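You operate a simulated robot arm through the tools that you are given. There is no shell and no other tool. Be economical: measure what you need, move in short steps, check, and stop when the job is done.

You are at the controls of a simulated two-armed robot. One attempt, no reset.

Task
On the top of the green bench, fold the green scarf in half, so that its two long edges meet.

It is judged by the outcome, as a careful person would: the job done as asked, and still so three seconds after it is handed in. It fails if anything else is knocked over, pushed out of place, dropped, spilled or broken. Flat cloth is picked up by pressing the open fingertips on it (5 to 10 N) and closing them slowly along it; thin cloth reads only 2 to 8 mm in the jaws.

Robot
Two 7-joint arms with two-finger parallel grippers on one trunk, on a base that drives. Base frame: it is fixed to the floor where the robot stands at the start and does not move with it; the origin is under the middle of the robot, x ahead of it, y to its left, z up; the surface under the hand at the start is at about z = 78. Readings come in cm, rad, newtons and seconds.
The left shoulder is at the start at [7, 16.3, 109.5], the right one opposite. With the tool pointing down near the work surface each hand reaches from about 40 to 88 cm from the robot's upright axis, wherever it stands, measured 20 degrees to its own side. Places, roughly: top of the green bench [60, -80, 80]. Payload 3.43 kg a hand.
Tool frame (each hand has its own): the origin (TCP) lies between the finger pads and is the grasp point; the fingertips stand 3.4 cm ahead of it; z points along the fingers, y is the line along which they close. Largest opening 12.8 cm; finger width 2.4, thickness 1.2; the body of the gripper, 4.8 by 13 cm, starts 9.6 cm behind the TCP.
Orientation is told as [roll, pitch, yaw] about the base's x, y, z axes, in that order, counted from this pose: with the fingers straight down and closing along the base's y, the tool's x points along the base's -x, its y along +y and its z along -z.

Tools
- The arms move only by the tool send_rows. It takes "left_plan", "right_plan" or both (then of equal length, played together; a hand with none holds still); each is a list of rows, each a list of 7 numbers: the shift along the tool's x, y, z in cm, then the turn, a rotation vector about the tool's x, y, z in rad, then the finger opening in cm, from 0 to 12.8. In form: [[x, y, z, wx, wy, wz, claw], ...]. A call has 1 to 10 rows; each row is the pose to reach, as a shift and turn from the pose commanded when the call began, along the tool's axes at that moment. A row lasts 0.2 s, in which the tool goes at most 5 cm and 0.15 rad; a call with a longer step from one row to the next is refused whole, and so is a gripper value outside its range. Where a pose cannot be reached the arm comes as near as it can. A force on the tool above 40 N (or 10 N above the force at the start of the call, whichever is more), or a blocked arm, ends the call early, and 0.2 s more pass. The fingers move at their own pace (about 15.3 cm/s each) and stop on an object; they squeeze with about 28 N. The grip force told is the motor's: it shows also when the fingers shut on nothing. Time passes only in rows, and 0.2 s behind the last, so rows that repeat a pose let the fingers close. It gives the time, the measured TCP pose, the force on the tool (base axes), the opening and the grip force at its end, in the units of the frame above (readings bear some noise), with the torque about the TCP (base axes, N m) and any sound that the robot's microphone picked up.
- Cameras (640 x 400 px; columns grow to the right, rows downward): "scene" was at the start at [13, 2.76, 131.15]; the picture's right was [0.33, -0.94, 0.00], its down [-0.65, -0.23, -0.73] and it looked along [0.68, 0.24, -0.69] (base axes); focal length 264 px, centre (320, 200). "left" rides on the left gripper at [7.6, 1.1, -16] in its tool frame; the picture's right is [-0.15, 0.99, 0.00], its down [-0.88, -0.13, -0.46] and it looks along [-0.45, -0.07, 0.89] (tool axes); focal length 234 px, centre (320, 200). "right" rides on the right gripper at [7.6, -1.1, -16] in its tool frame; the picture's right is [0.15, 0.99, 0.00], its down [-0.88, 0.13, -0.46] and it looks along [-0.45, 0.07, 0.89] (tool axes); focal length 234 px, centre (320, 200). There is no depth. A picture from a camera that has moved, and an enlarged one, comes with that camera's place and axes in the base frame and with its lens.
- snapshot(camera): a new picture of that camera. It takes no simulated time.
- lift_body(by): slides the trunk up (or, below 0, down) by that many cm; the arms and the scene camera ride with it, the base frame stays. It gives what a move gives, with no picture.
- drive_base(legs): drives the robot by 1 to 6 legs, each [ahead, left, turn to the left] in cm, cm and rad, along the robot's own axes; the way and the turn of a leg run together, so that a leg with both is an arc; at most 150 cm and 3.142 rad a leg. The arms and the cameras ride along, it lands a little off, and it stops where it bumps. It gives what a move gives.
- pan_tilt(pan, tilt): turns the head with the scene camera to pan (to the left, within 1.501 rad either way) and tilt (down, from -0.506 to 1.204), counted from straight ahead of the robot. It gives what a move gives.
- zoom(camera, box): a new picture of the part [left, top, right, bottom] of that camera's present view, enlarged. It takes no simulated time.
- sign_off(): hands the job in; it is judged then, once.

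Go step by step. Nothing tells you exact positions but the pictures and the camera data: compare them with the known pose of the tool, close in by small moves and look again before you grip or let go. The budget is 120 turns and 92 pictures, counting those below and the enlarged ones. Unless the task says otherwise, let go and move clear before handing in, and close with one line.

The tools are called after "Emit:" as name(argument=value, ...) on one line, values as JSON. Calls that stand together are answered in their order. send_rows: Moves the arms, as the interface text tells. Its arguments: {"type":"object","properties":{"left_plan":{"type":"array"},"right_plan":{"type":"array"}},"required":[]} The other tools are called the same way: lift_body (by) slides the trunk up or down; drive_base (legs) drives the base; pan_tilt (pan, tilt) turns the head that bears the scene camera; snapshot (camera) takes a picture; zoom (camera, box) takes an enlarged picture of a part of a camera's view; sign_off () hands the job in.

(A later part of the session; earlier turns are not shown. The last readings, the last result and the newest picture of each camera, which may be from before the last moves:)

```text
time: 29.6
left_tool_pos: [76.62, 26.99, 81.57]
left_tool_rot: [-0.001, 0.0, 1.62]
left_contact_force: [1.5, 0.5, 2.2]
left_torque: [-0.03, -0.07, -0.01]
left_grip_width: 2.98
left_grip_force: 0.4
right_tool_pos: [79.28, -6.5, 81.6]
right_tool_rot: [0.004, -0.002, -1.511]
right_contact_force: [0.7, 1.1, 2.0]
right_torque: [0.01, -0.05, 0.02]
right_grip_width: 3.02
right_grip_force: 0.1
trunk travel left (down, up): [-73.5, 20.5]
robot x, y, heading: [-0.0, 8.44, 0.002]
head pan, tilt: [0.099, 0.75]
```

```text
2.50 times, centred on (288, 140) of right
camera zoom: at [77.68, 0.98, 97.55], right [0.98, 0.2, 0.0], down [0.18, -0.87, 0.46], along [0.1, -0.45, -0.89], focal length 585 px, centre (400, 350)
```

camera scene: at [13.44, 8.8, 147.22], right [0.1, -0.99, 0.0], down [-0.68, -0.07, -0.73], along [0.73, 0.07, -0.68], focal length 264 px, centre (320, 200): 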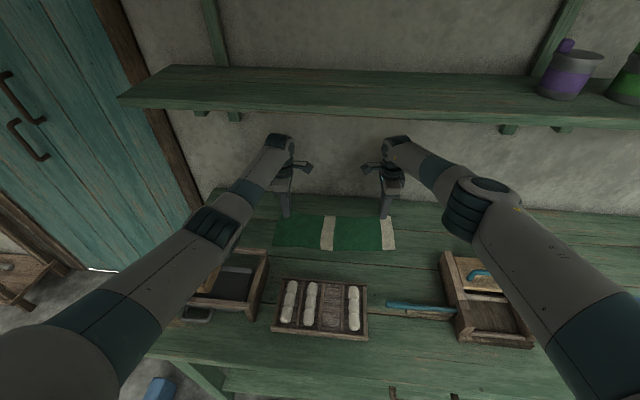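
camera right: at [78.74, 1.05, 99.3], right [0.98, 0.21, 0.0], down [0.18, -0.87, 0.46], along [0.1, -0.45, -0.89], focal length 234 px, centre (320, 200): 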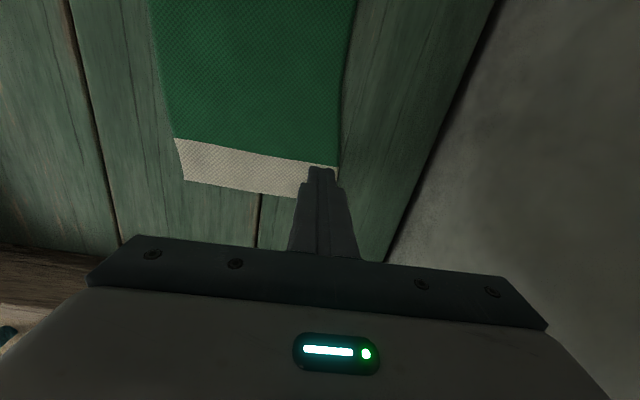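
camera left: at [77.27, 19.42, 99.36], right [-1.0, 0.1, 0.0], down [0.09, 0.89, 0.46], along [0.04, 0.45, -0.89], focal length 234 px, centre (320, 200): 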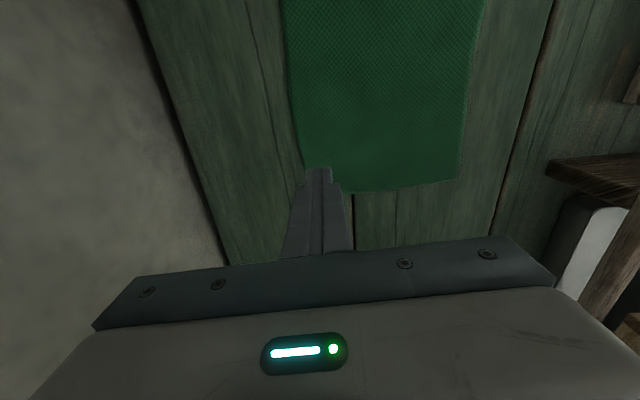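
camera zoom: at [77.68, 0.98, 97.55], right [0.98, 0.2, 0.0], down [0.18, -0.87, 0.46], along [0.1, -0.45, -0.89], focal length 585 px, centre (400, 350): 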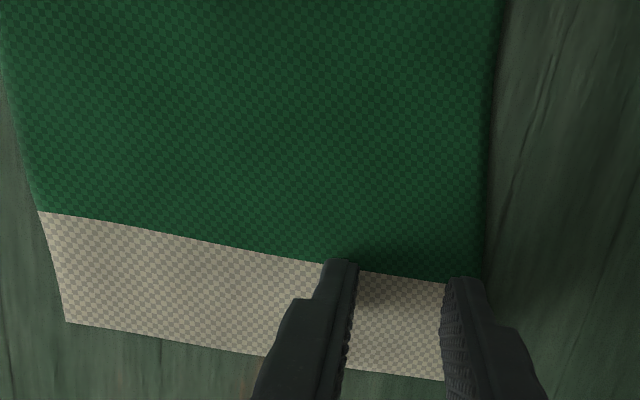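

Both outer fingertips now sit on the cloth's border. Pressing slightly and closing slowly.

Emit:
send_rows(right_plan=[[0, 0, 0.09, 0, 0, 0, 3], [0, 0, 0.09, 0, 0, 0, 2.7], [0, 0, 0.09, 0, 0, 0, 2.4], [0, 0, 0.09, 0, 0, 0, 2.1], [0, 0, 0.09, 0, 0, 0, 1.8], [0, 0, 0.09, 0, 0, 0, 1.5], [0, 0, 0.09, 0, 0, 0, 1.2], [0, 0, 0.09, 0, 0, 0, 0.8], [0, 0, 0.09, 0, 0, 0, 0.4], [0, 0, 0.09, 0, 0, 0, 0]], left_plan=[[0, 0, 0.09, 0, 0, 0, 3], [0, 0, 0.09, 0, 0, 0, 2.7], [0, 0, 0.09, 0, 0, 0, 2.4], [0, 0, 0.09, 0, 0, 0, 2.1], [0, 0, 0.09, 0, 0, 0, 1.8], [0, 0, 0.09, 0, 0, 0, 1.5], [0, 0, 0.09, 0, 0, 0, 1.2], [0, 0, 0.09, 0, 0, 0, 0.8], [0, 0, 0.09, 0, 0, 0, 0.4], [0, 0, 0.09, 0, 0, 0, 0]])

Emit:
zoom(camera="left", box=[240, 60, 496, 220])

Emit:
zoom(camera="right", box=[160, 60, 416, 220])

```text
time: 31.9
left_tool_pos: [76.54, 26.89, 81.55]
left_tool_rot: [0.001, -0.001, 1.62]
left_contact_force: [0.7, 0.2, 7.0]
left_torque: [0.0, -0.01, 0.03]
left_grip_width: 0.02
left_grip_force: 28.3
right_tool_pos: [79.03, -6.49, 81.47]
right_tool_rot: [0.005, -0.003, -1.513]
right_contact_force: [0.1, 0.5, 6.9]
right_torque: [-0.01, -0.01, 0.01]
right_grip_width: 0.02
right_grip_force: 27.8
trunk travel left (down, up): [-73.5, 20.5]
robot x, y, heading: [-0.06, 8.07, 0.003]
head pan, tilt: [0.099, 0.75]
```

```text
2.50 times, centred on (368, 140) of left
camera zoom: at [75.8, 19.34, 97.55], right [-1.0, 0.1, 0.0], down [0.09, 0.89, 0.46], along [0.04, 0.45, -0.89], focal length 585 px, centre (200, 350)
```

zoom: 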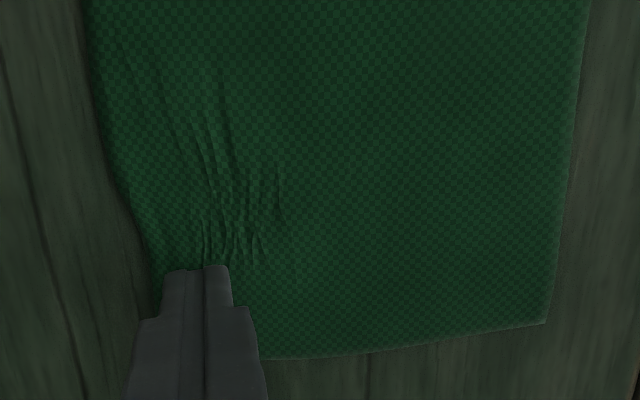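

```text
2.50 times, centred on (288, 140) of right
camera zoom: at [77.57, 0.97, 97.54], right [0.98, 0.2, 0.0], down [0.18, -0.87, 0.46], along [0.1, -0.45, -0.89], focal length 585 px, centre (400, 350)
```

zoom: 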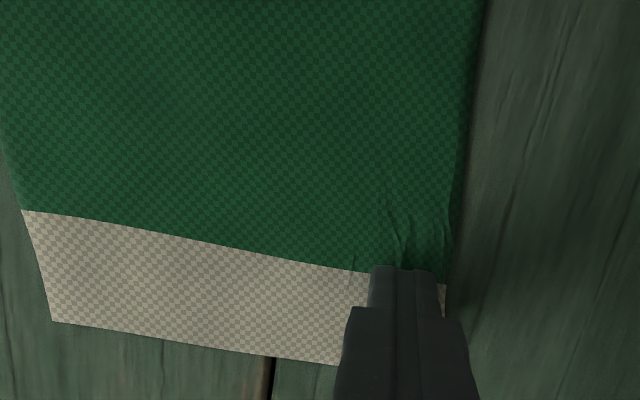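

The cloth has wrinkled at the tips, though the jaws read nearly zero. Lifting a little to see if it is held.

Emit:
send_rows(right_plan=[[0, 0, -0.5, 0, 0, 0, 0], [0, 0, -1.2, 0, 0, 0, 0], [0, 0, -2, 0, 0, 0, 0], [0, 0, -2, 0, 0, 0, 0]], left_plan=[[0, 0, -0.5, 0, 0, 0, 0], [0, 0, -1.2, 0, 0, 0, 0], [0, 0, -2, 0, 0, 0, 0], [0, 0, -2, 0, 0, 0, 0]])

Emit:
zoom(camera="left", box=[240, 60, 496, 220])

Emit:
zoom(camera="right", box=[160, 60, 416, 220])

```text
time: 32.9
left_tool_pos: [76.72, 26.89, 83.44]
left_tool_rot: [0.002, 0.0, 1.62]
left_contact_force: [-0.7, -0.9, 1.2]
left_torque: [0.01, -0.03, -0.01]
left_grip_width: 0.01
left_grip_force: 28.4
right_tool_pos: [79.18, -6.58, 83.46]
right_tool_rot: [0.002, -0.003, -1.511]
right_contact_force: [-0.3, -0.2, 0.0]
right_torque: [0.04, -0.06, -0.02]
right_grip_width: 0.0
right_grip_force: 27.7
trunk travel left (down, up): [-73.5, 20.5]
robot x, y, heading: [-0.08, 7.83, -0.001]
head pan, tilt: [0.099, 0.75]
```

```text
2.50 times, centred on (368, 140) of left
camera zoom: at [75.93, 19.31, 99.41], right [-1.0, 0.1, 0.0], down [0.09, 0.89, 0.46], along [0.04, 0.45, -0.89], focal length 585 px, centre (200, 350)
```

zoom: 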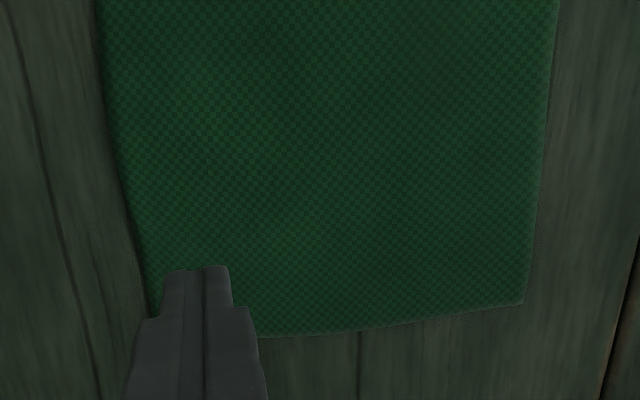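

```text
2.50 times, centred on (288, 140) of right
camera zoom: at [77.71, 0.98, 99.38], right [0.98, 0.2, 0.0], down [0.18, -0.87, 0.46], along [0.1, -0.45, -0.89], focal length 585 px, centre (400, 350)
```

zoom: 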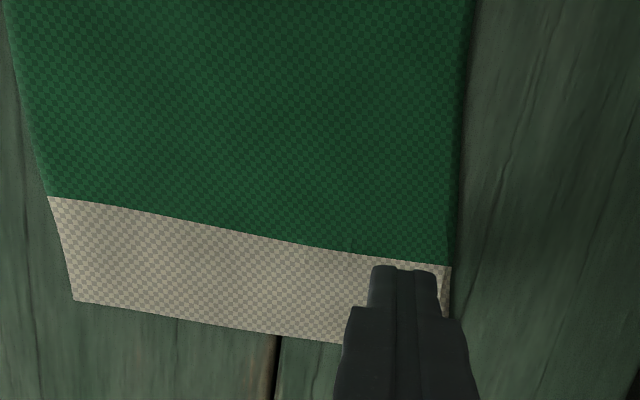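

Still not held: too little cloth gathered. I'll use a wider opening of 6 cm so a real ridge forms, pressing a bit more firmly.

Emit:
send_rows(right_plan=[[0, -0.8, 0, 0, 0, 0, 3], [0, -1.6, 0, 0, 0, 0, 6], [0, -1.6, 0.8, 0, 0, 0, 6], [0, -1.6, 1.6, 0, 0, 0, 6], [0, -1.6, 1.95, 0, 0, 0, 6], [0, -1.6, 1.95, 0, 0, 0, 6]], left_plan=[[0, 0.8, 0, 0, 0, 0, 3], [0, 1.6, 0, 0, 0, 0, 6], [0, 1.6, 0.8, 0, 0, 0, 6], [0, 1.6, 1.6, 0, 0, 0, 6], [0, 1.6, 1.95, 0, 0, 0, 6], [0, 1.6, 1.95, 0, 0, 0, 6]])

Emit:
zoom(camera="left", box=[240, 60, 496, 220])

Emit:
zoom(camera="right", box=[160, 60, 416, 220])

```text
time: 34.2
left_tool_pos: [75.12, 26.81, 81.6]
left_tool_rot: [0.001, 0.001, 1.62]
left_contact_force: [0.9, 0.6, 4.2]
left_torque: [0.04, -0.06, 0.0]
left_grip_width: 5.98
left_grip_force: 0.1
right_tool_pos: [77.55, -6.73, 81.6]
right_tool_rot: [0.004, -0.001, -1.511]
right_contact_force: [-0.5, -0.6, 2.8]
right_torque: [-0.04, 0.01, 0.0]
right_grip_width: 5.99
right_grip_force: 0.1
trunk travel left (down, up): [-73.5, 20.5]
robot x, y, heading: [-0.15, 8.13, 0.0]
head pan, tilt: [0.099, 0.75]
```

```text
2.50 times, centred on (368, 140) of left
camera zoom: at [74.29, 19.25, 97.55], right [-1.0, 0.1, 0.0], down [0.09, 0.89, 0.46], along [0.05, 0.45, -0.89], focal length 585 px, centre (200, 350)
```

zoom: 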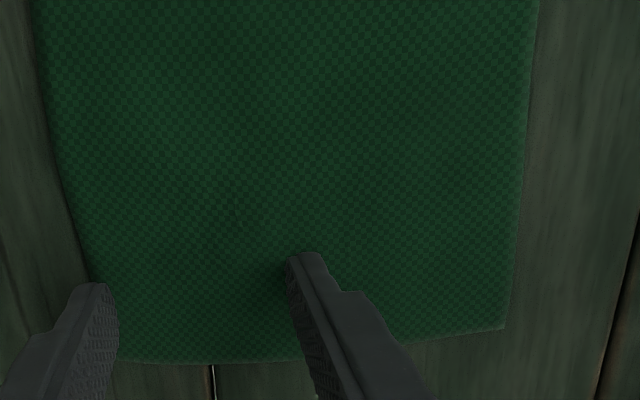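

```text
2.50 times, centred on (288, 140) of right
camera zoom: at [76.11, 0.87, 97.55], right [0.98, 0.2, 0.0], down [0.18, -0.87, 0.46], along [0.1, -0.45, -0.89], focal length 585 px, centre (400, 350)
```

zoom: 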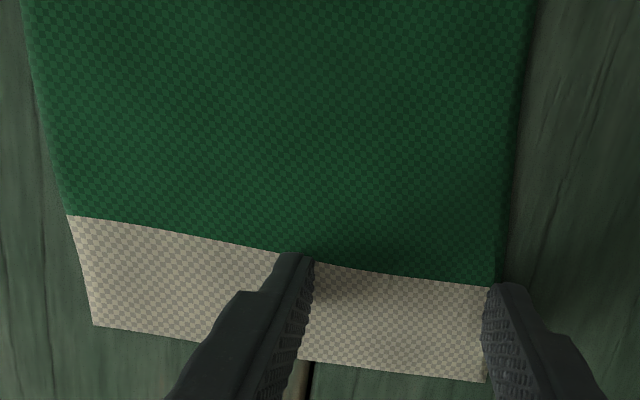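

The right outer finger is mostly off the cloth and the left is half on. I'll hop both inward, then press.

Emit:
send_rows(right_plan=[[0, 0, -0.6, 0, 0, 0, 6], [0, -1.0, -0.6, 0, 0, 0, 6], [0, -1.0, 0.05, 0, 0, 0, 6], [0, -1.0, 0.07, 0, 0, 0, 6], [0, -1.0, 0.07, 0, 0, 0, 6]], left_plan=[[0, 0, -0.6, 0, 0, 0, 6], [0, 0.6, -0.6, 0, 0, 0, 6], [0, 0.6, 0.05, 0, 0, 0, 6], [0, 0.6, 0.07, 0, 0, 0, 6], [0, 0.6, 0.07, 0, 0, 0, 6]])

```text
time: 35.5
left_tool_pos: [74.48, 26.74, 81.55]
left_tool_rot: [-0.003, -0.001, 1.62]
left_contact_force: [0.6, -1.0, 8.6]
left_torque: [-0.01, -0.1, -0.03]
left_grip_width: 5.98
left_grip_force: 0.1
right_tool_pos: [76.57, -6.69, 81.59]
right_tool_rot: [0.005, -0.001, -1.512]
right_contact_force: [1.4, 0.6, 5.9]
right_torque: [-0.06, 0.08, 0.05]
right_grip_width: 6.0
right_grip_force: 0.0
trunk travel left (down, up): [-73.5, 20.5]
robot x, y, heading: [-0.25, 8.01, -0.002]
head pan, tilt: [0.099, 0.75]
```

Emit:
send_rows(right_plan=[[0, 0, 0.03, 0, 0, 0, 5.4], [0, 0, 0.03, 0, 0, 0, 4.8], [0, 0, 0.03, 0, 0, 0, 4.2], [0, 0, 0.03, 0, 0, 0, 3.6], [0, 0, 0.03, 0, 0, 0, 3.0], [0, 0, 0.03, 0, 0, 0, 2.4], [0, 0, 0.03, 0, 0, 0, 1.8], [0, 0, 0.03, 0, 0, 0, 1.2], [0, 0, 0.03, 0, 0, 0, 0.6], [0, 0, 0.03, 0, 0, 0, 0]], left_plan=[[0, 0, 0, 0, 0, 0, 5.4], [0, 0, 0, 0, 0, 0, 4.8], [0, 0, 0, 0, 0, 0, 4.2], [0, 0, 0, 0, 0, 0, 3.6], [0, 0, 0, 0, 0, 0, 3.0], [0, 0, 0, 0, 0, 0, 2.4], [0, 0, 0, 0, 0, 0, 1.8], [0, 0, 0, 0, 0, 0, 1.2], [0, 0, 0, 0, 0, 0, 0.6], [0, 0, 0, 0, 0, 0, 0]])

Emit:
zoom(camera="left", box=[240, 60, 496, 220])

Emit:
zoom(camera="right", box=[160, 60, 416, 220])

```text
time: 37.6
left_tool_pos: [74.44, 26.7, 81.5]
left_tool_rot: [-0.002, 0.0, 1.619]
left_contact_force: [0.1, 0.5, 11.5]
left_torque: [0.01, -0.04, 0.0]
left_grip_width: 0.29
left_grip_force: 28.4
right_tool_pos: [76.46, -6.81, 81.63]
right_tool_rot: [0.004, -0.001, -1.512]
right_contact_force: [-1.3, 0.0, 5.8]
right_torque: [0.03, 0.0, 0.0]
right_grip_width: 0.23
right_grip_force: 28.3
trunk travel left (down, up): [-73.5, 20.5]
robot x, y, heading: [-0.08, 7.85, -0.003]
head pan, tilt: [0.099, 0.75]
```

```text
2.50 times, centred on (368, 140) of left
camera zoom: at [73.56, 19.2, 97.53], right [-1.0, 0.1, 0.0], down [0.09, 0.89, 0.46], along [0.05, 0.45, -0.89], focal length 585 px, centre (200, 350)
```

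zoom: 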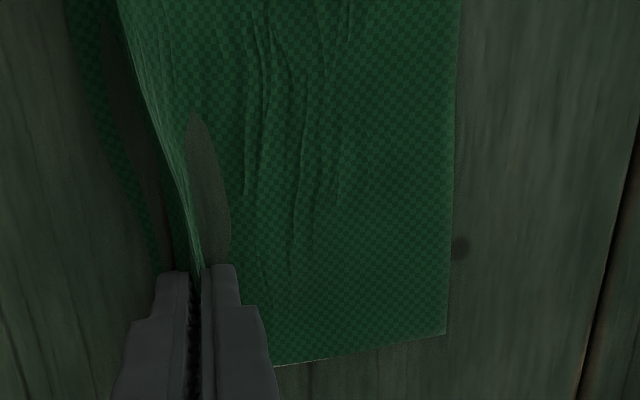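

```text
2.50 times, centred on (288, 140) of right
camera zoom: at [74.99, 0.78, 97.53], right [0.98, 0.2, 0.0], down [0.18, -0.87, 0.46], along [0.1, -0.45, -0.89], focal length 585 px, centre (400, 350)
```

zoom: 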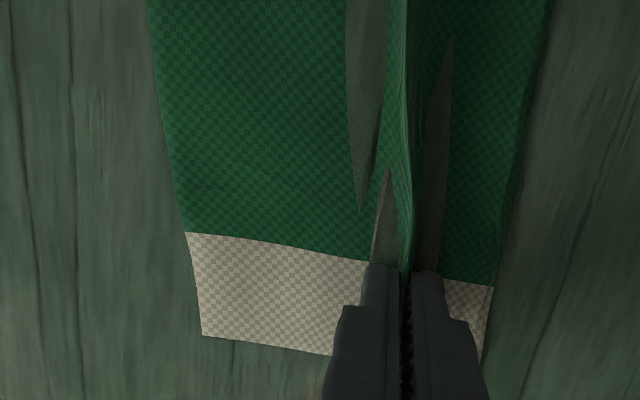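

Both hands now hold the cloth (2.9 and 2.3 mm). But this ridge sits 4 cm from the edge, which would leave a folded-back flap. Better: pinch along the midline, lift so both halves hang with long edges together, and lay it over. Releasing to let it flatten.

Emit:
send_rows(right_plan=[[0, 0, 0, 0, 0, 0, 2], [0, 0, 0, 0, 0, 0, 4], [0, 0, -0.1, 0, 0, 0, 6], [0, 0, -1, 0, 0, 0, 6.5], [0, 0, -2, 0, 0, 0, 6.5], [0, 0, -4, 0, 0, 0, 6.5], [0, 0, -4, 0, 0, 0, 6.5]], left_plan=[[0, 0, 0, 0, 0, 0, 2], [0, 0, 0, 0, 0, 0, 4], [0, 0, -0.1, 0, 0, 0, 6], [0, 0, -1, 0, 0, 0, 6.5], [0, 0, -2, 0, 0, 0, 6.5], [0, 0, -4, 0, 0, 0, 6.5], [0, 0, -4, 0, 0, 0, 6.5]])

Emit:
snapshot(camera="left")

Emit:
snapshot(camera="right")

Emit:
zoom(camera="scene", box=[250, 180, 426, 290])

```text
time: 39.2
left_tool_pos: [74.56, 26.89, 85.37]
left_tool_rot: [0.002, 0.002, 1.619]
left_contact_force: [-0.2, -0.1, 0.6]
left_torque: [-0.01, -0.02, 0.0]
left_grip_width: 6.5
left_grip_force: 0.1
right_tool_pos: [76.57, -6.6, 85.38]
right_tool_rot: [0.002, -0.003, -1.511]
right_contact_force: [0.0, 0.0, 0.0]
right_torque: [-0.01, 0.0, 0.0]
right_grip_width: 6.49
right_grip_force: 0.1
trunk travel left (down, up): [-73.5, 20.5]
robot x, y, heading: [0.15, 8.27, 0.003]
head pan, tilt: [0.099, 0.75]
```

```text
52 pictures are left
camera left: at [73.73, 19.3, 101.35], right [-1.0, 0.1, 0.0], down [0.09, 0.89, 0.46], along [0.04, 0.45, -0.89], focal length 234 px, centre (320, 200)
```

left: 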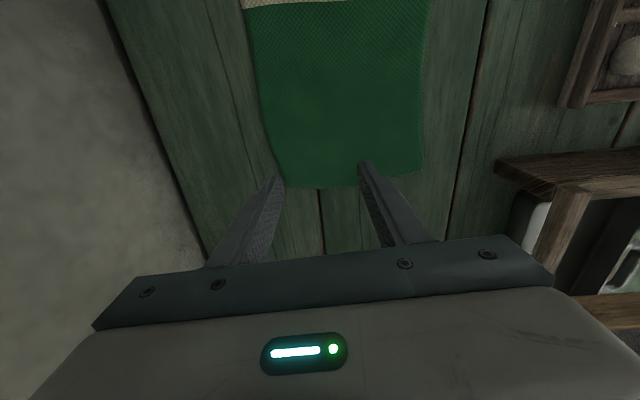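

```text
51 pictures are left
camera right: at [75.14, 0.87, 101.36], right [0.98, 0.2, 0.0], down [0.18, -0.87, 0.46], along [0.1, -0.45, -0.89], focal length 234 px, centre (320, 200)
```

right: 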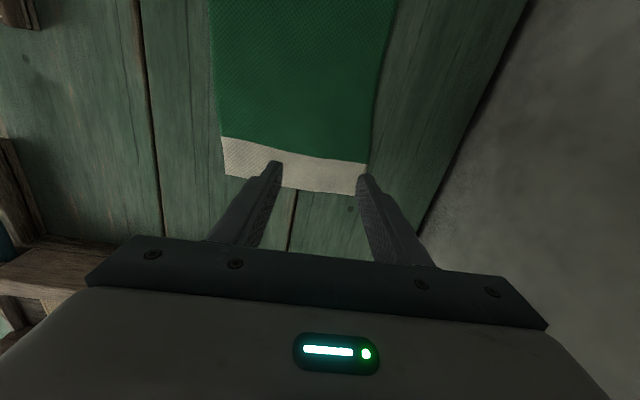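

```text
3.64 times, centred on (338, 235) of scene
camera zoom: at [13.51, 8.82, 147.21], right [0.1, -0.99, 0.0], down [-0.68, -0.07, -0.73], along [0.73, 0.07, -0.68], focal length 961 px, centre (254, 73)
```

zoom: 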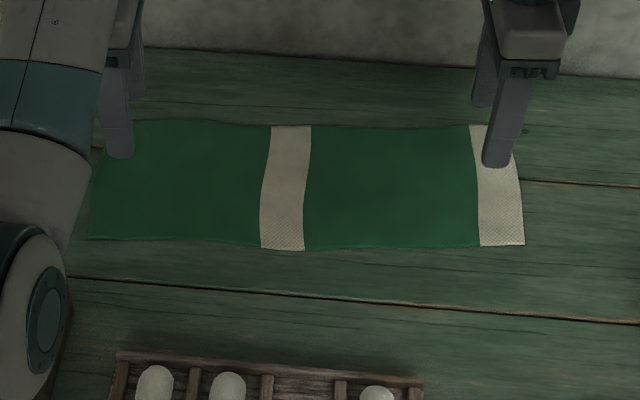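

The scarf flattened fully. Its midline runs about from (71.3, 26) to (74.4, -6.6). I'll move both hands over it, square to it, and lower to contact.

Emit:
send_rows(right_plan=[[0, -1, 0, 0, 0, -0.035, 6.2], [0, -2.15, 0, 0, 0, -0.035, 6.2], [0, -2.15, 1.5, 0, 0, -0.035, 6.2], [0, -2.15, 3, 0, 0, -0.035, 6.2], [0, -2.15, 3.5, 0, 0, -0.035, 6.2], [0, -2.15, 3.5, 0, 0, -0.035, 6.2]], left_plan=[[0, 1.5, 0, 0, 0, -0.047, 6.2], [0, 3.3, 0, 0, 0, -0.047, 6.2], [0, 3.3, 1.5, 0, 0, -0.047, 6.2], [0, 3.3, 3, 0, 0, -0.047, 6.2], [0, 3.3, 3.5, 0, 0, -0.047, 6.2], [0, 3.3, 3.5, 0, 0, -0.047, 6.2]])

Emit:
snapshot(camera="left")

Emit:
snapshot(camera="right")

```text
time: 40.6
left_tool_pos: [71.23, 26.6, 81.85]
left_tool_rot: [0.001, 0.0, 1.668]
left_contact_force: [0.2, 0.4, 0.2]
left_torque: [0.01, -0.03, 0.0]
left_grip_width: 6.19
left_grip_force: 0.2
right_tool_pos: [74.49, -6.82, 81.85]
right_tool_rot: [0.003, -0.002, -1.478]
right_contact_force: [-0.5, -0.4, -0.2]
right_torque: [-0.04, 0.01, -0.05]
right_grip_width: 6.21
right_grip_force: 0.0
trunk travel left (down, up): [-73.5, 20.5]
robot x, y, heading: [-0.1, 7.91, -0.003]
head pan, tilt: [0.099, 0.75]
```

```text
49 pictures are left
camera left: at [70.81, 19.0, 97.85], right [-1.0, 0.05, 0.0], down [0.05, 0.89, 0.46], along [0.02, 0.45, -0.89], focal length 234 px, centre (320, 200)
```

left: 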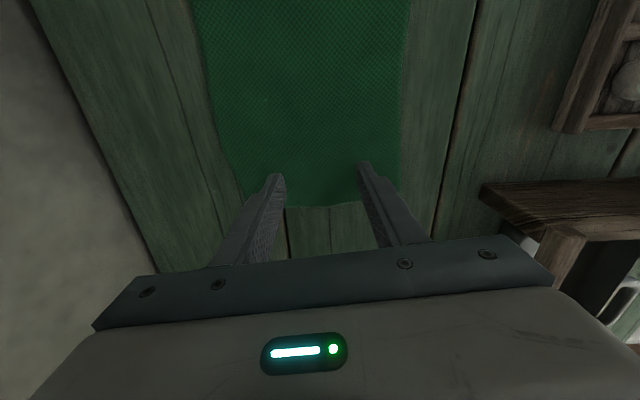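

```text
48 pictures are left
camera right: at [72.76, 0.62, 97.78], right [0.97, 0.24, 0.0], down [0.21, -0.86, 0.46], along [0.11, -0.44, -0.89], focal length 234 px, centre (320, 200)
```

right: 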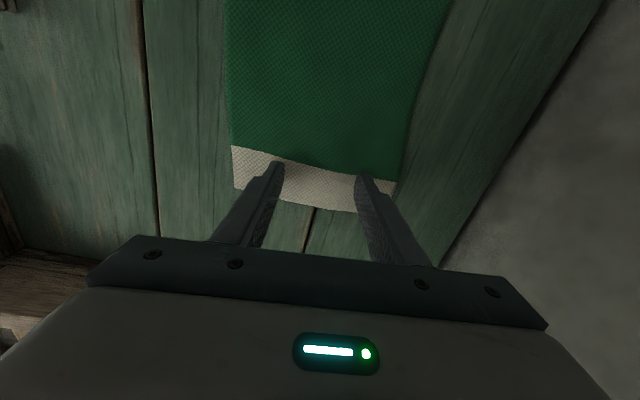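

Fingers are centred between the edges on both sides. Pressing to contact.

Emit:
send_rows(right_plan=[[0, 0, 0.2, 0, 0, 0, 6.2], [0, 0, 0.35, 0, 0, 0, 6.2], [0, 0, 0.35, 0, 0, 0, 6.2]], left_plan=[[0, 0, 0.2, 0, 0, 0, 6.2], [0, 0, 0.35, 0, 0, 0, 6.2], [0, 0, 0.35, 0, 0, 0, 6.2]])

```text
time: 41.5
left_tool_pos: [71.23, 26.64, 81.65]
left_tool_rot: [0.0, 0.0, 1.667]
left_contact_force: [0.3, 0.0, 2.7]
left_torque: [0.03, -0.05, -0.01]
left_grip_width: 6.23
left_grip_force: 0.1
right_tool_pos: [74.46, -6.94, 81.57]
right_tool_rot: [0.003, -0.003, -1.476]
right_contact_force: [-1.0, -0.3, 3.1]
right_torque: [-0.05, 0.11, 0.07]
right_grip_width: 6.21
right_grip_force: 0.4
trunk travel left (down, up): [-73.5, 20.5]
robot x, y, heading: [-0.08, 8.12, -0.004]
head pan, tilt: [0.099, 0.75]
```

Light contact on both; pressing about 0.08 cm more while closing slowly.

Emit:
send_rows(right_plan=[[0, 0, 0.08, 0, 0, 0, 6.2], [0, 0, 0.08, 0, 0, 0, 5.5], [0, 0, 0.08, 0, 0, 0, 4.8], [0, 0, 0.08, 0, 0, 0, 4.1], [0, 0, 0.08, 0, 0, 0, 3.4], [0, 0, 0.08, 0, 0, 0, 2.7], [0, 0, 0.08, 0, 0, 0, 2.0], [0, 0, 0.08, 0, 0, 0, 1.3], [0, 0, 0.08, 0, 0, 0, 0.6], [0, 0, 0.08, 0, 0, 0, 0]], left_plan=[[0, 0, 0.08, 0, 0, 0, 6.2], [0, 0, 0.08, 0, 0, 0, 5.5], [0, 0, 0.08, 0, 0, 0, 4.8], [0, 0, 0.08, 0, 0, 0, 4.1], [0, 0, 0.08, 0, 0, 0, 3.4], [0, 0, 0.08, 0, 0, 0, 2.7], [0, 0, 0.08, 0, 0, 0, 2.0], [0, 0, 0.08, 0, 0, 0, 1.3], [0, 0, 0.08, 0, 0, 0, 0.6], [0, 0, 0.08, 0, 0, 0, 0]])

Emit:
snapshot(camera="left")

Emit:
snapshot(camera="right")

```text
time: 43.6
left_tool_pos: [71.04, 26.68, 81.57]
left_tool_rot: [0.0, -0.001, 1.668]
left_contact_force: [-0.3, -0.3, 3.6]
left_torque: [-0.01, 0.05, 0.04]
left_grip_width: 0.25
left_grip_force: 27.8
right_tool_pos: [74.35, -6.77, 81.45]
right_tool_rot: [0.006, -0.002, -1.478]
right_contact_force: [1.5, 1.0, 11.2]
right_torque: [-0.09, 0.01, 0.06]
right_grip_width: 0.24
right_grip_force: 28.2
trunk travel left (down, up): [-73.5, 20.5]
robot x, y, heading: [0.13, 7.82, -0.004]
head pan, tilt: [0.099, 0.75]
```

```text
47 pictures are left
camera left: at [70.68, 19.06, 97.55], right [-1.0, 0.05, 0.0], down [0.04, 0.89, 0.46], along [0.02, 0.45, -0.89], focal length 234 px, centre (320, 200)
```

left: 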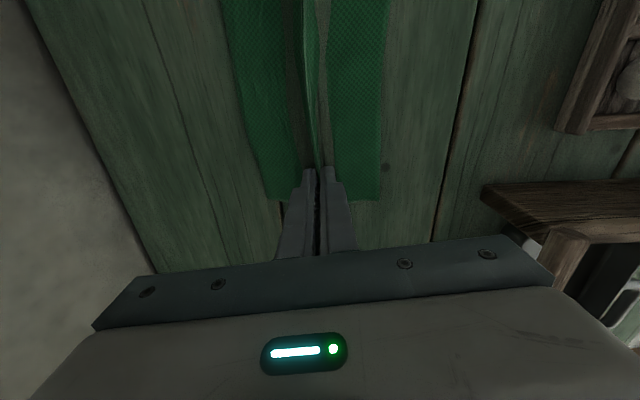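

```text
46 pictures are left
camera right: at [72.61, 0.66, 97.53], right [0.97, 0.24, 0.0], down [0.21, -0.86, 0.46], along [0.11, -0.44, -0.89], focal length 234 px, centre (320, 200)
```

right: 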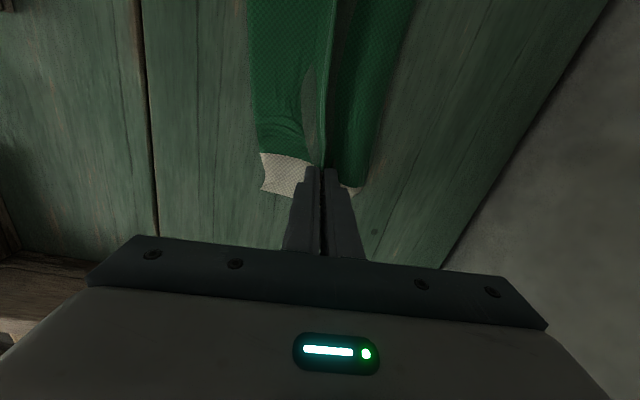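

Both hold the midline (2.5 and 2.4 mm). Lifting 5.5 cm while tilting the hands back, so the wrists stay clear of the shelf.

Emit:
send_rows(right_plan=[[0, 0, -0.6, -0.05, 0, 0, 0], [0, 0, -1.3, -0.12, 0, 0, 0], [0, 0, -2.0, -0.2, 0, 0, 0], [-0.1, 0, -2.7, -0.28, 0, 0, 0], [-0.2, 0, -3.4, -0.36, 0, 0, 0], [-0.2, 0, -4.1, -0.42, 0, 0, 0], [-0.3, 0, -4.8, -0.48, 0, 0, 0], [-0.3, 0, -5.5, -0.5, 0, 0, 0], [-0.3, 0, -5.5, -0.5, 0, 0, 0]], left_plan=[[0, 0, -0.6, 0.05, 0, 0, 0], [0, 0, -1.3, 0.12, 0, 0, 0], [0, 0, -2.0, 0.2, 0, 0, 0], [-0.1, 0, -2.7, 0.28, 0, 0, 0], [-0.2, 0, -3.4, 0.36, 0, 0, 0], [-0.2, 0, -4.1, 0.42, 0, 0, 0], [-0.3, 0, -4.8, 0.48, 0, 0, 0], [-0.3, 0, -5.5, 0.5, 0, 0, 0], [-0.3, 0, -5.5, 0.5, 0, 0, 0]])

Emit:
snapshot(camera="left")

Emit:
snapshot(camera="right")

Emit:
snapshot(camera="scene")

```text
time: 45.9
left_tool_pos: [72.77, 30.92, 89.55]
left_tool_rot: [-0.544, -0.041, 1.693]
left_contact_force: [0.2, -23.6, -1.8]
left_torque: [-0.7, 0.04, -0.47]
left_grip_width: 0.26
left_grip_force: 28.5
right_tool_pos: [74.33, -5.86, 87.28]
right_tool_rot: [0.509, 0.016, -1.46]
right_contact_force: [-0.4, 24.2, 0.9]
right_torque: [0.72, -0.01, 0.39]
right_grip_width: 0.26
right_grip_force: 27.9
trunk travel left (down, up): [-73.5, 20.5]
robot x, y, heading: [-0.35, 7.9, 0.006]
head pan, tilt: [0.099, 0.75]
stopped in row 9 (left hand): the arm was blocked; the commanded pose is now the measured one
```

```text
45 pictures are left
camera left: at [64.62, 21.76, 102.18], right [-0.86, 0.06, -0.51], down [-0.23, 0.84, 0.49], along [0.45, 0.54, -0.71], focal length 234 px, centre (320, 200)
```

left: 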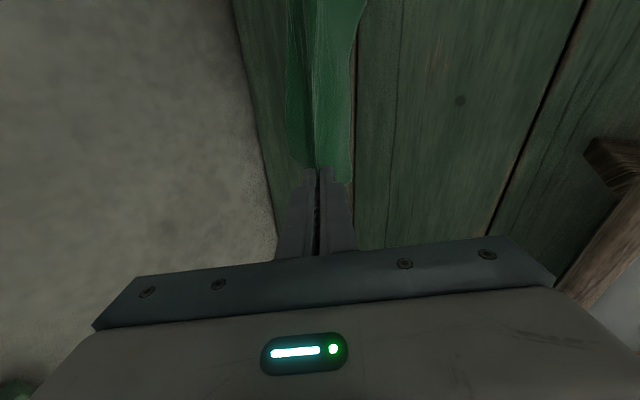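

```text
44 pictures are left
camera right: at [64.95, 0.44, 100.72], right [0.84, 0.23, 0.48], down [-0.01, -0.89, 0.45], along [0.54, -0.38, -0.75], focal length 234 px, centre (320, 200)
```

right: 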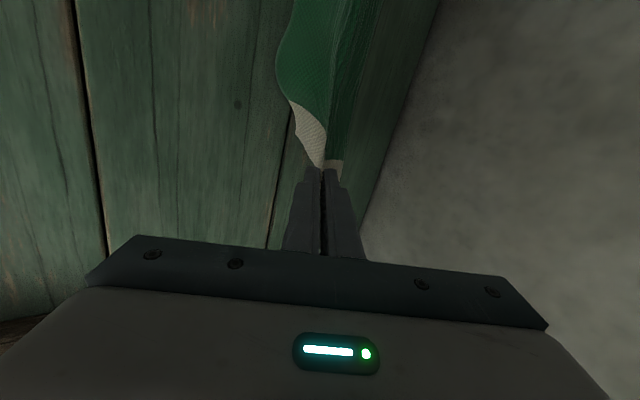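

```text
43 pictures are left
camera scene: at [13.46, 8.84, 147.21], right [0.1, -0.99, 0.0], down [-0.68, -0.07, -0.73], along [0.73, 0.07, -0.68], focal length 264 px, centre (320, 200)
```

scene: 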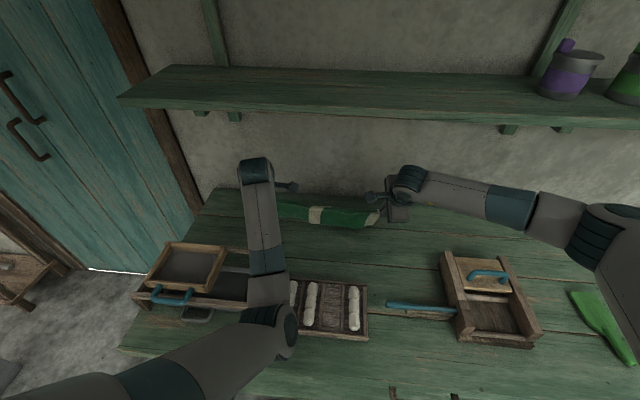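

The left arm's elbow swung inward over the bun tray and the arm was blocked, stretching the cloth. I'll look closely before moving anything.

Emit:
zoom(camera="scene", box=[120, 150, 440, 350])

```text
2.00 times, centred on (280, 250) of scene
camera zoom: at [13.46, 8.84, 147.21], right [0.1, -0.99, 0.0], down [-0.68, -0.07, -0.73], along [0.73, 0.07, -0.68], focal length 529 px, centre (400, 100)
```

zoom: 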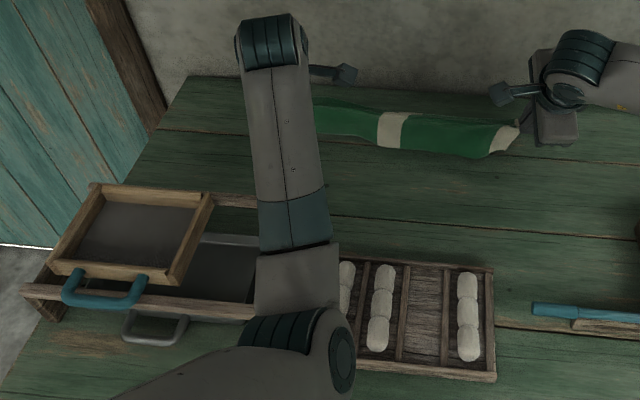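

The elbow seems high above the tray and nothing looks displaced. I'll bring the left hand gently back to where it should be, relieving the stretch.

Emit:
send_rows(left_plan=[[0.8, 0.6, 0.2, 0, 0, 0, 0], [1.6, 1.2, 0.4, 0, 0, 0, 0], [2.4, 1.8, 0.7, 0, 0, 0, 0]])

Emit:
snapshot(camera="scene")

```text
time: 46.9
left_tool_pos: [73.06, 33.15, 89.32]
left_tool_rot: [-0.582, -0.091, 1.732]
left_contact_force: [0.2, -24.6, -1.4]
left_torque: [-0.7, 0.07, -0.49]
left_grip_width: 0.27
left_grip_force: 27.9
right_tool_pos: [74.32, -5.33, 87.29]
right_tool_rot: [0.513, 0.021, -1.448]
right_contact_force: [0.0, 24.7, 1.6]
right_torque: [0.66, -0.01, 0.31]
right_grip_width: 0.25
right_grip_force: 27.6
trunk travel left (down, up): [-73.5, 20.5]
robot x, y, heading: [-0.01, 8.12, -0.0]
head pan, tilt: [0.099, 0.75]
stopped in row 3 (left hand): the arm was blocked; the commanded pose is now the measured one
```

```text
41 pictures are left
camera scene: at [13.48, 8.85, 147.21], right [0.1, -0.99, 0.0], down [-0.68, -0.07, -0.73], along [0.73, 0.07, -0.68], focal length 264 px, centre (320, 200)
```

scene: 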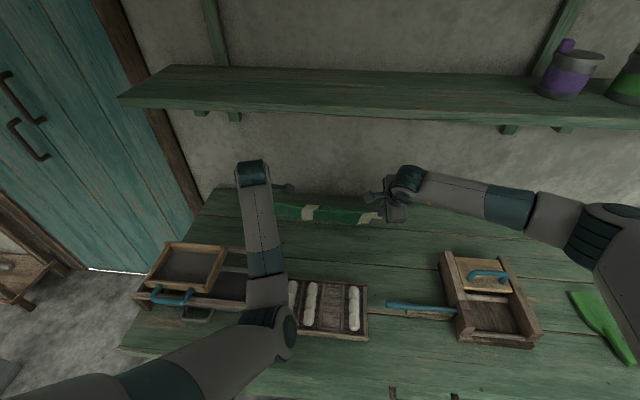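

Stretch remains and the left elbow may be resting on the tray. Raising the trunk lifts everything straight up, which is the safest way to free it.

Emit:
lift_body(by=4)

Emit:
snapshot(camera="scene")

```text
time: 47.7
left_tool_pos: [72.9, 33.17, 93.34]
left_tool_rot: [-0.579, -0.09, 1.735]
left_contact_force: [1.2, -33.5, -1.0]
left_torque: [-0.89, 0.07, -0.66]
left_grip_width: 0.25
left_grip_force: 28.1
right_tool_pos: [74.41, -5.61, 91.07]
right_tool_rot: [0.511, 0.019, -1.452]
right_contact_force: [0.0, 33.5, 1.7]
right_torque: [0.92, 0.02, 0.45]
right_grip_width: 0.24
right_grip_force: 27.9
trunk travel left (down, up): [-77.5, 16.5]
robot x, y, heading: [-0.09, 7.84, -0.001]
head pan, tilt: [0.099, 0.75]
```

```text
40 pictures are left
camera scene: at [13.54, 8.78, 151.2], right [0.1, -0.99, 0.0], down [-0.68, -0.07, -0.73], along [0.73, 0.07, -0.68], focal length 264 px, centre (320, 200)
```

scene: 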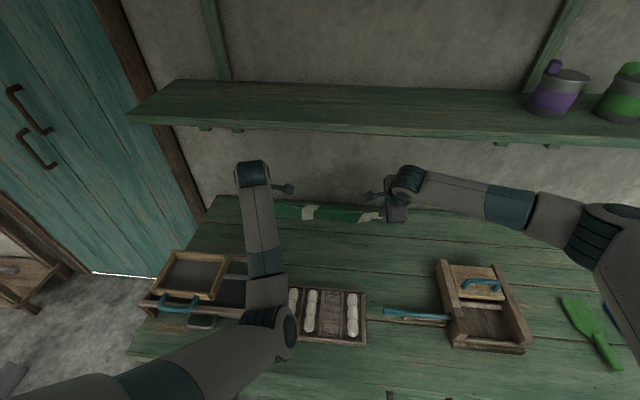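

Tension is 33 N, so I'll slacken it by bringing the right hand toward the left.

Emit:
send_rows(right_plan=[[1, 0, 0, 0, 0, 0, 0], [2, 0, 0, 0, 0, 0, 0], [3, 0, 0, 0, 0, 0, 0], [4, 0, 0, 0, 0, 0, 0], [4.5, 0, 0, 0, 0, 0, 0]])

Emit:
zoom(camera="scene", box=[200, 150, 424, 290])

```text
time: 48.9
left_tool_pos: [72.77, 33.44, 93.12]
left_tool_rot: [-0.578, -0.096, 1.742]
left_contact_force: [0.3, -0.6, -0.7]
left_torque: [0.01, 0.03, 0.01]
left_grip_width: 0.25
left_grip_force: 28.1
right_tool_pos: [73.95, -1.68, 91.09]
right_tool_rot: [0.509, 0.013, -1.461]
right_contact_force: [0.2, -0.4, 0.3]
right_torque: [-0.02, 0.0, 0.02]
right_grip_width: 0.28
right_grip_force: 28.5
trunk travel left (down, up): [-77.5, 16.5]
robot x, y, heading: [-0.1, 8.56, -0.001]
head pan, tilt: [0.099, 0.75]
```

```text
2.86 times, centred on (312, 220) of scene
camera zoom: at [13.48, 8.81, 151.21], right [0.1, -0.99, 0.0], down [-0.68, -0.07, -0.73], along [0.73, 0.07, -0.68], focal length 755 px, centre (343, 143)
```

zoom: 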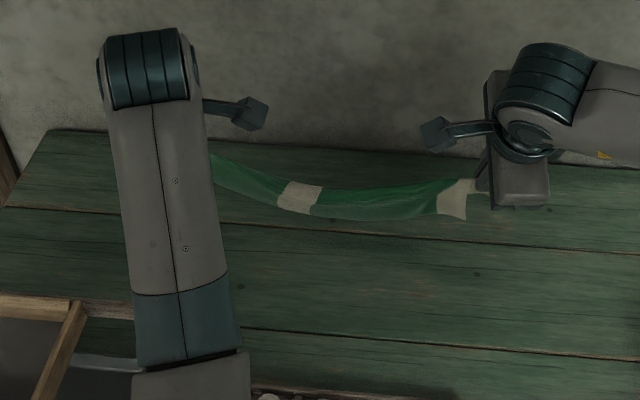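

The tension is gone and the cloth hangs from both hands. Testing whether the left arm now obeys with a small move.

Emit:
send_rows(left_plan=[[0, 0, -0.5, 0, 0, 0, 0], [0, 0, -1.0, 0, 0, 0, 0], [0, 0, -1.0, 0, 0, 0, 0]])

Emit:
snapshot(camera="scene")

```text
time: 49.7
left_tool_pos: [72.26, 34.83, 93.9]
left_tool_rot: [-0.579, -0.12, 1.753]
left_contact_force: [0.7, -0.3, -0.1]
left_torque: [-0.03, 0.0, -0.03]
left_grip_width: 0.27
left_grip_force: 27.7
right_tool_pos: [73.93, -1.38, 91.13]
right_tool_rot: [0.509, 0.014, -1.458]
right_contact_force: [-0.4, 0.5, -0.1]
right_torque: [0.03, -0.04, -0.02]
right_grip_width: 0.27
right_grip_force: 28.0
trunk travel left (down, up): [-77.5, 16.5]
robot x, y, heading: [0.28, 8.04, 0.002]
head pan, tilt: [0.099, 0.75]
```

```text
38 pictures are left
camera scene: at [13.49, 8.8, 151.21], right [0.1, -0.99, 0.0], down [-0.68, -0.07, -0.73], along [0.73, 0.07, -0.68], focal length 264 px, centre (320, 200)
```

scene: 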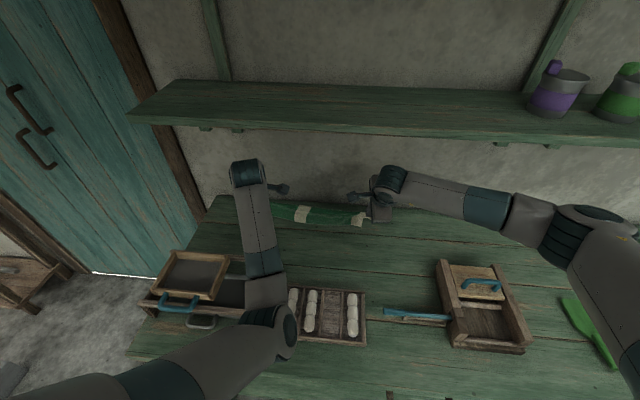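

The arm seems held by a joint limit brought on by the tilt rather than by an object. I'll retreat both hands toward me while undoing the tilt, keeping slack in the cloth.

Emit:
send_rows(left_plan=[[0.1, 1.4, -0.9, -0.08, 0, 0, 0], [0.2, 2.8, -1.8, -0.16, 0, 0, 0], [0.3, 4.2, -2.7, -0.24, 0, 0, 0], [0.4, 5.6, -3.6, -0.32, 0, 0, 0], [0.5, 6.9, -4.4, -0.4, 0, 0, 0]], right_plan=[[0.5, -1.4, -0.8, 0.08, 0, 0, 0], [1.0, -2.8, -1.6, 0.16, 0, 0, 0], [1.5, -4.2, -2.4, 0.24, 0, 0, 0], [2.0, -5.6, -3.2, 0.32, 0, 0, 0], [2.4, -6.8, -3.8, 0.4, 0, 0, 0]])

Emit:
snapshot(camera="scene")

```text
time: 51.1
left_tool_pos: [64.18, 37.61, 94.19]
left_tool_rot: [-0.194, -0.175, 1.798]
left_contact_force: [-1.0, -11.1, -0.5]
left_torque: [-0.37, -0.01, -0.14]
left_grip_width: 0.25
left_grip_force: 27.4
right_tool_pos: [65.8, 0.33, 91.18]
right_tool_rot: [0.112, 0.018, -1.457]
right_contact_force: [-1.3, 11.4, 0.6]
right_torque: [0.35, -0.01, -0.01]
right_grip_width: 0.25
right_grip_force: 27.9
trunk travel left (down, up): [-77.5, 16.5]
robot x, y, heading: [-0.0, 8.03, 0.001]
head pan, tilt: [0.099, 0.75]
stopped in row 5 (left hand): the arm was blocked; the commanded pose is now the measured one
```

```text
37 pictures are left
camera scene: at [13.47, 8.83, 151.21], right [0.1, -0.99, 0.0], down [-0.68, -0.07, -0.73], along [0.73, 0.07, -0.68], focal length 264 px, centre (320, 200)
```

scene: 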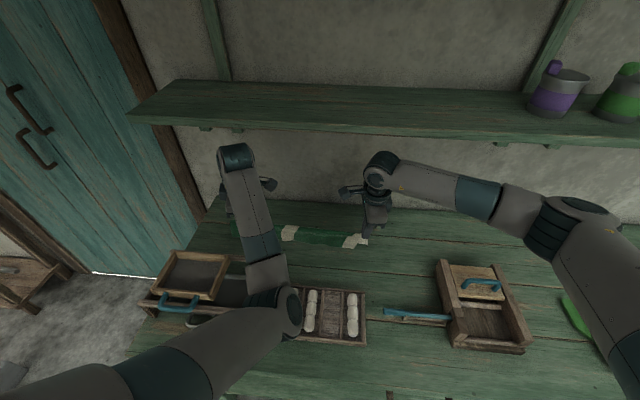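

The left wrist yaw has drifted to 1.8, probably against its limit. I'll rotate it back a bit and see whether the arm frees up, slackening with the right hand too.

Emit:
send_rows(left_plan=[[0, 0, 0, 0, 0, 0.1, 0], [0, 0, 0, 0, 0, 0.2, 0], [0.5, 0, 0, 0, 0, 0.3, 0], [1, 0, 0, 0, 0, 0.4, 0]], right_plan=[[1, 0, 0, 0, 0, 0, 0], [1.5, 0, 0, 0, 0, 0, 0], [2, 0, 0, 0, 0, 0, 0], [2, 0, 0, 0, 0, 0, 0]])

Emit:
snapshot(camera="scene")

```text
time: 52.1
left_tool_pos: [64.53, 37.22, 94.35]
left_tool_rot: [-0.113, -0.245, 1.403]
left_contact_force: [0.3, -1.1, -0.1]
left_torque: [-0.02, 0.01, 0.0]
left_grip_width: 0.23
left_grip_force: 28.1
right_tool_pos: [65.62, 1.88, 91.24]
right_tool_rot: [0.109, 0.013, -1.46]
right_contact_force: [-1.0, 0.7, -0.4]
right_torque: [0.02, -0.05, -0.02]
right_grip_width: 0.28
right_grip_force: 28.3
trunk travel left (down, up): [-77.5, 16.5]
robot x, y, heading: [-0.35, 8.06, -0.003]
head pan, tilt: [0.099, 0.75]
```

```text
36 pictures are left
camera scene: at [13.48, 8.79, 151.21], right [0.1, -0.99, 0.0], down [-0.68, -0.07, -0.73], along [0.73, 0.07, -0.68], focal length 264 px, centre (320, 200)
```

scene: 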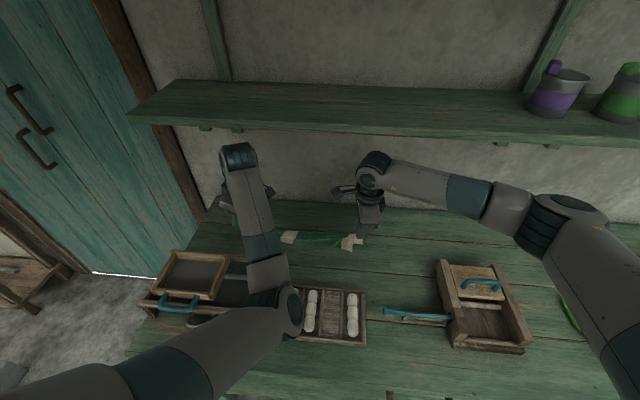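

The left arm obeys now. Testing a translation toward the right, with the right hand going along.

Emit:
send_rows(left_plan=[[0.8, 0, 0, 0, 0, 0, 0], [1.6, 0, 0, 0, 0, 0, 0], [2.4, 0, 0, 0, 0, 0, 0], [3.2, 0, 0, 0, 0, 0, 0]], right_plan=[[-0.5, 0, 0, 0, 0, 0, 0], [-1, 0, 0, 0, 0, 0, 0], [-1.5, 0, 0, 0, 0, 0, 0], [-2, 0, 0, 0, 0, 0, 0]])

Emit:
snapshot(camera="scene")

```text
time: 53.3
left_tool_pos: [64.54, 38.74, 94.56]
left_tool_rot: [-0.12, -0.3, 1.446]
left_contact_force: [0.3, -24.7, -2.7]
left_torque: [-0.83, -0.01, -0.05]
left_grip_width: 0.24
left_grip_force: 28.0
right_tool_pos: [65.67, 1.01, 91.46]
right_tool_rot: [0.11, 0.031, -1.448]
right_contact_force: [-0.9, 22.7, 1.3]
right_torque: [0.75, -0.02, 0.01]
right_grip_width: 0.26
right_grip_force: 27.9
trunk travel left (down, up): [-77.5, 16.5]
robot x, y, heading: [0.09, 8.12, -0.001]
head pan, tilt: [0.099, 0.75]
stopped in row 4 (left hand): the arm was blocked; the commanded pose is now the measured one
```

```text
35 pictures are left
camera scene: at [13.48, 8.86, 151.21], right [0.1, -0.99, 0.0], down [-0.68, -0.07, -0.73], along [0.73, 0.07, -0.68], focal length 264 px, centre (320, 200)
```

scene: 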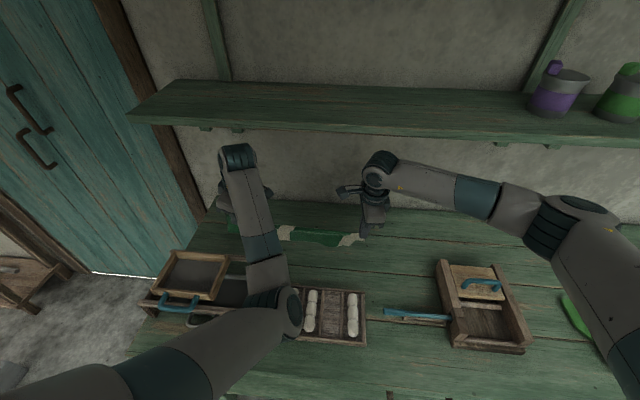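

The left arm is stuck in an elbow-in posture. Plan: slacken, lower the trunk a bit, drive right so the scarf is clear of the box, then set it down and free the left hand so its posture can reset.

Emit:
send_rows(right_plan=[[1, 0, 0, 0, 0, 0, 0], [2, 0, 0, 0, 0, 0, 0], [3, 0, 0, 0, 0, 0, 0], [4, 0, 0, 0, 0, 0, 0]])

Emit:
lift_body(by=-4)

Emit:
drive_base(legs=[[0, -9, 0]])

Emit:
snapshot(camera="scene")

```text
time: 54.3
left_tool_pos: [64.36, 39.02, 94.56]
left_tool_rot: [-0.117, -0.302, 1.45]
left_contact_force: [-0.2, -0.3, -1.2]
left_torque: [0.0, 0.02, -0.01]
left_grip_width: 0.25
left_grip_force: 27.7
right_tool_pos: [65.27, 4.22, 91.33]
right_tool_rot: [0.11, 0.019, -1.457]
right_contact_force: [0.6, -0.5, 0.0]
right_torque: [0.0, -0.03, -0.02]
right_grip_width: 0.24
right_grip_force: 27.5
trunk travel left (down, up): [-77.5, 16.5]
robot x, y, heading: [0.29, 8.18, -0.004]
head pan, tilt: [0.099, 0.75]
```

```text
time: 55.1
left_tool_pos: [64.27, 38.93, 90.59]
left_tool_rot: [-0.118, -0.307, 1.447]
left_contact_force: [-0.3, -0.4, 0.3]
left_torque: [0.03, 0.02, 0.02]
left_grip_width: 0.24
left_grip_force: 27.6
right_tool_pos: [65.23, 4.32, 87.49]
right_tool_rot: [0.111, 0.02, -1.456]
right_contact_force: [-0.5, -0.4, -0.2]
right_torque: [-0.01, -0.02, 0.0]
right_grip_width: 0.29
right_grip_force: 28.0
trunk travel left (down, up): [-73.5, 20.5]
robot x, y, heading: [-0.32, 7.84, 0.004]
head pan, tilt: [0.099, 0.75]
```

```text
time: 56.2
left_tool_pos: [64.22, 30.11, 90.52]
left_tool_rot: [-0.116, -0.305, 1.449]
left_contact_force: [0.4, -0.3, -0.6]
left_torque: [0.0, -0.04, 0.02]
left_grip_width: 0.24
left_grip_force: 28.0
right_tool_pos: [65.3, -4.53, 87.47]
right_tool_rot: [0.111, 0.024, -1.453]
right_contact_force: [-0.2, -0.6, 0.2]
right_torque: [0.04, -0.02, -0.02]
right_grip_width: 0.26
right_grip_force: 27.1
trunk travel left (down, up): [-73.5, 20.5]
robot x, y, heading: [0.15, -1.17, -0.003]
head pan, tilt: [0.099, 0.75]
```

```text
34 pictures are left
camera scene: at [13.48, -0.17, 147.21], right [0.1, -0.99, 0.0], down [-0.68, -0.07, -0.73], along [0.73, 0.07, -0.68], focal length 264 px, centre (320, 200)
```

scene: 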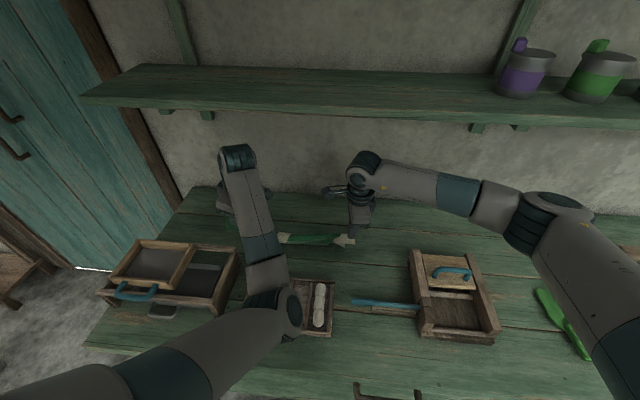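

Clear of the box. Before releasing, I'll test whether turning the left wrist further back frees the elbow; the slack cloth tolerates this.

Emit:
send_rows(left_plan=[[0, 0, 0, 0, 0, 0.14, 0], [0, 0, 0, 0, 0, 0.28, 0], [0, 0, 0, 0, 0, 0.42, 0], [0, 0, 0, 0, 0, 0.56, 0], [0, 0, 0, 0, 0, 0.7, 0], [0, 0, 0, 0, 0, 0.84, 0], [0, 0, 0, 0, 0, 0.84, 0]], right_plan=[[0.3, 0, 0, 0, 0, 0, 0], [0.6, 0, 0, 0, 0, 0, 0], [1, 0, 0, 0, 0, 0, 0], [1, 0, 0, 0, 0, 0, 0], [1, 0, 0, 0, 0, 0, 0], [1, 0, 0, 0, 0, 0, 0], [1, 0, 0, 0, 0, 0, 0]])

Emit:
snapshot(camera="scene")

```text
time: 57.8
left_tool_pos: [64.38, 30.02, 90.62]
left_tool_rot: [0.157, -0.287, 0.566]
left_contact_force: [-0.7, -0.1, -0.9]
left_torque: [-0.03, -0.02, 0.05]
left_grip_width: 0.25
left_grip_force: 27.5
right_tool_pos: [65.09, -3.48, 87.41]
right_tool_rot: [0.109, 0.022, -1.453]
right_contact_force: [0.7, 0.2, 0.6]
right_torque: [-0.01, -0.02, -0.03]
right_grip_width: 0.27
right_grip_force: 27.6
trunk travel left (down, up): [-73.5, 20.5]
robot x, y, heading: [-0.26, -0.84, 0.003]
head pan, tilt: [0.099, 0.75]
```

```text
33 pictures are left
camera scene: at [13.48, -0.14, 147.21], right [0.1, -0.99, 0.0], down [-0.68, -0.07, -0.73], along [0.73, 0.07, -0.68], focal length 264 px, centre (320, 200)
```

scene: 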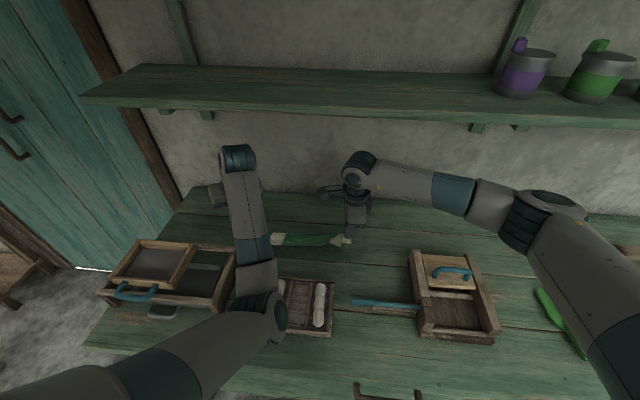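

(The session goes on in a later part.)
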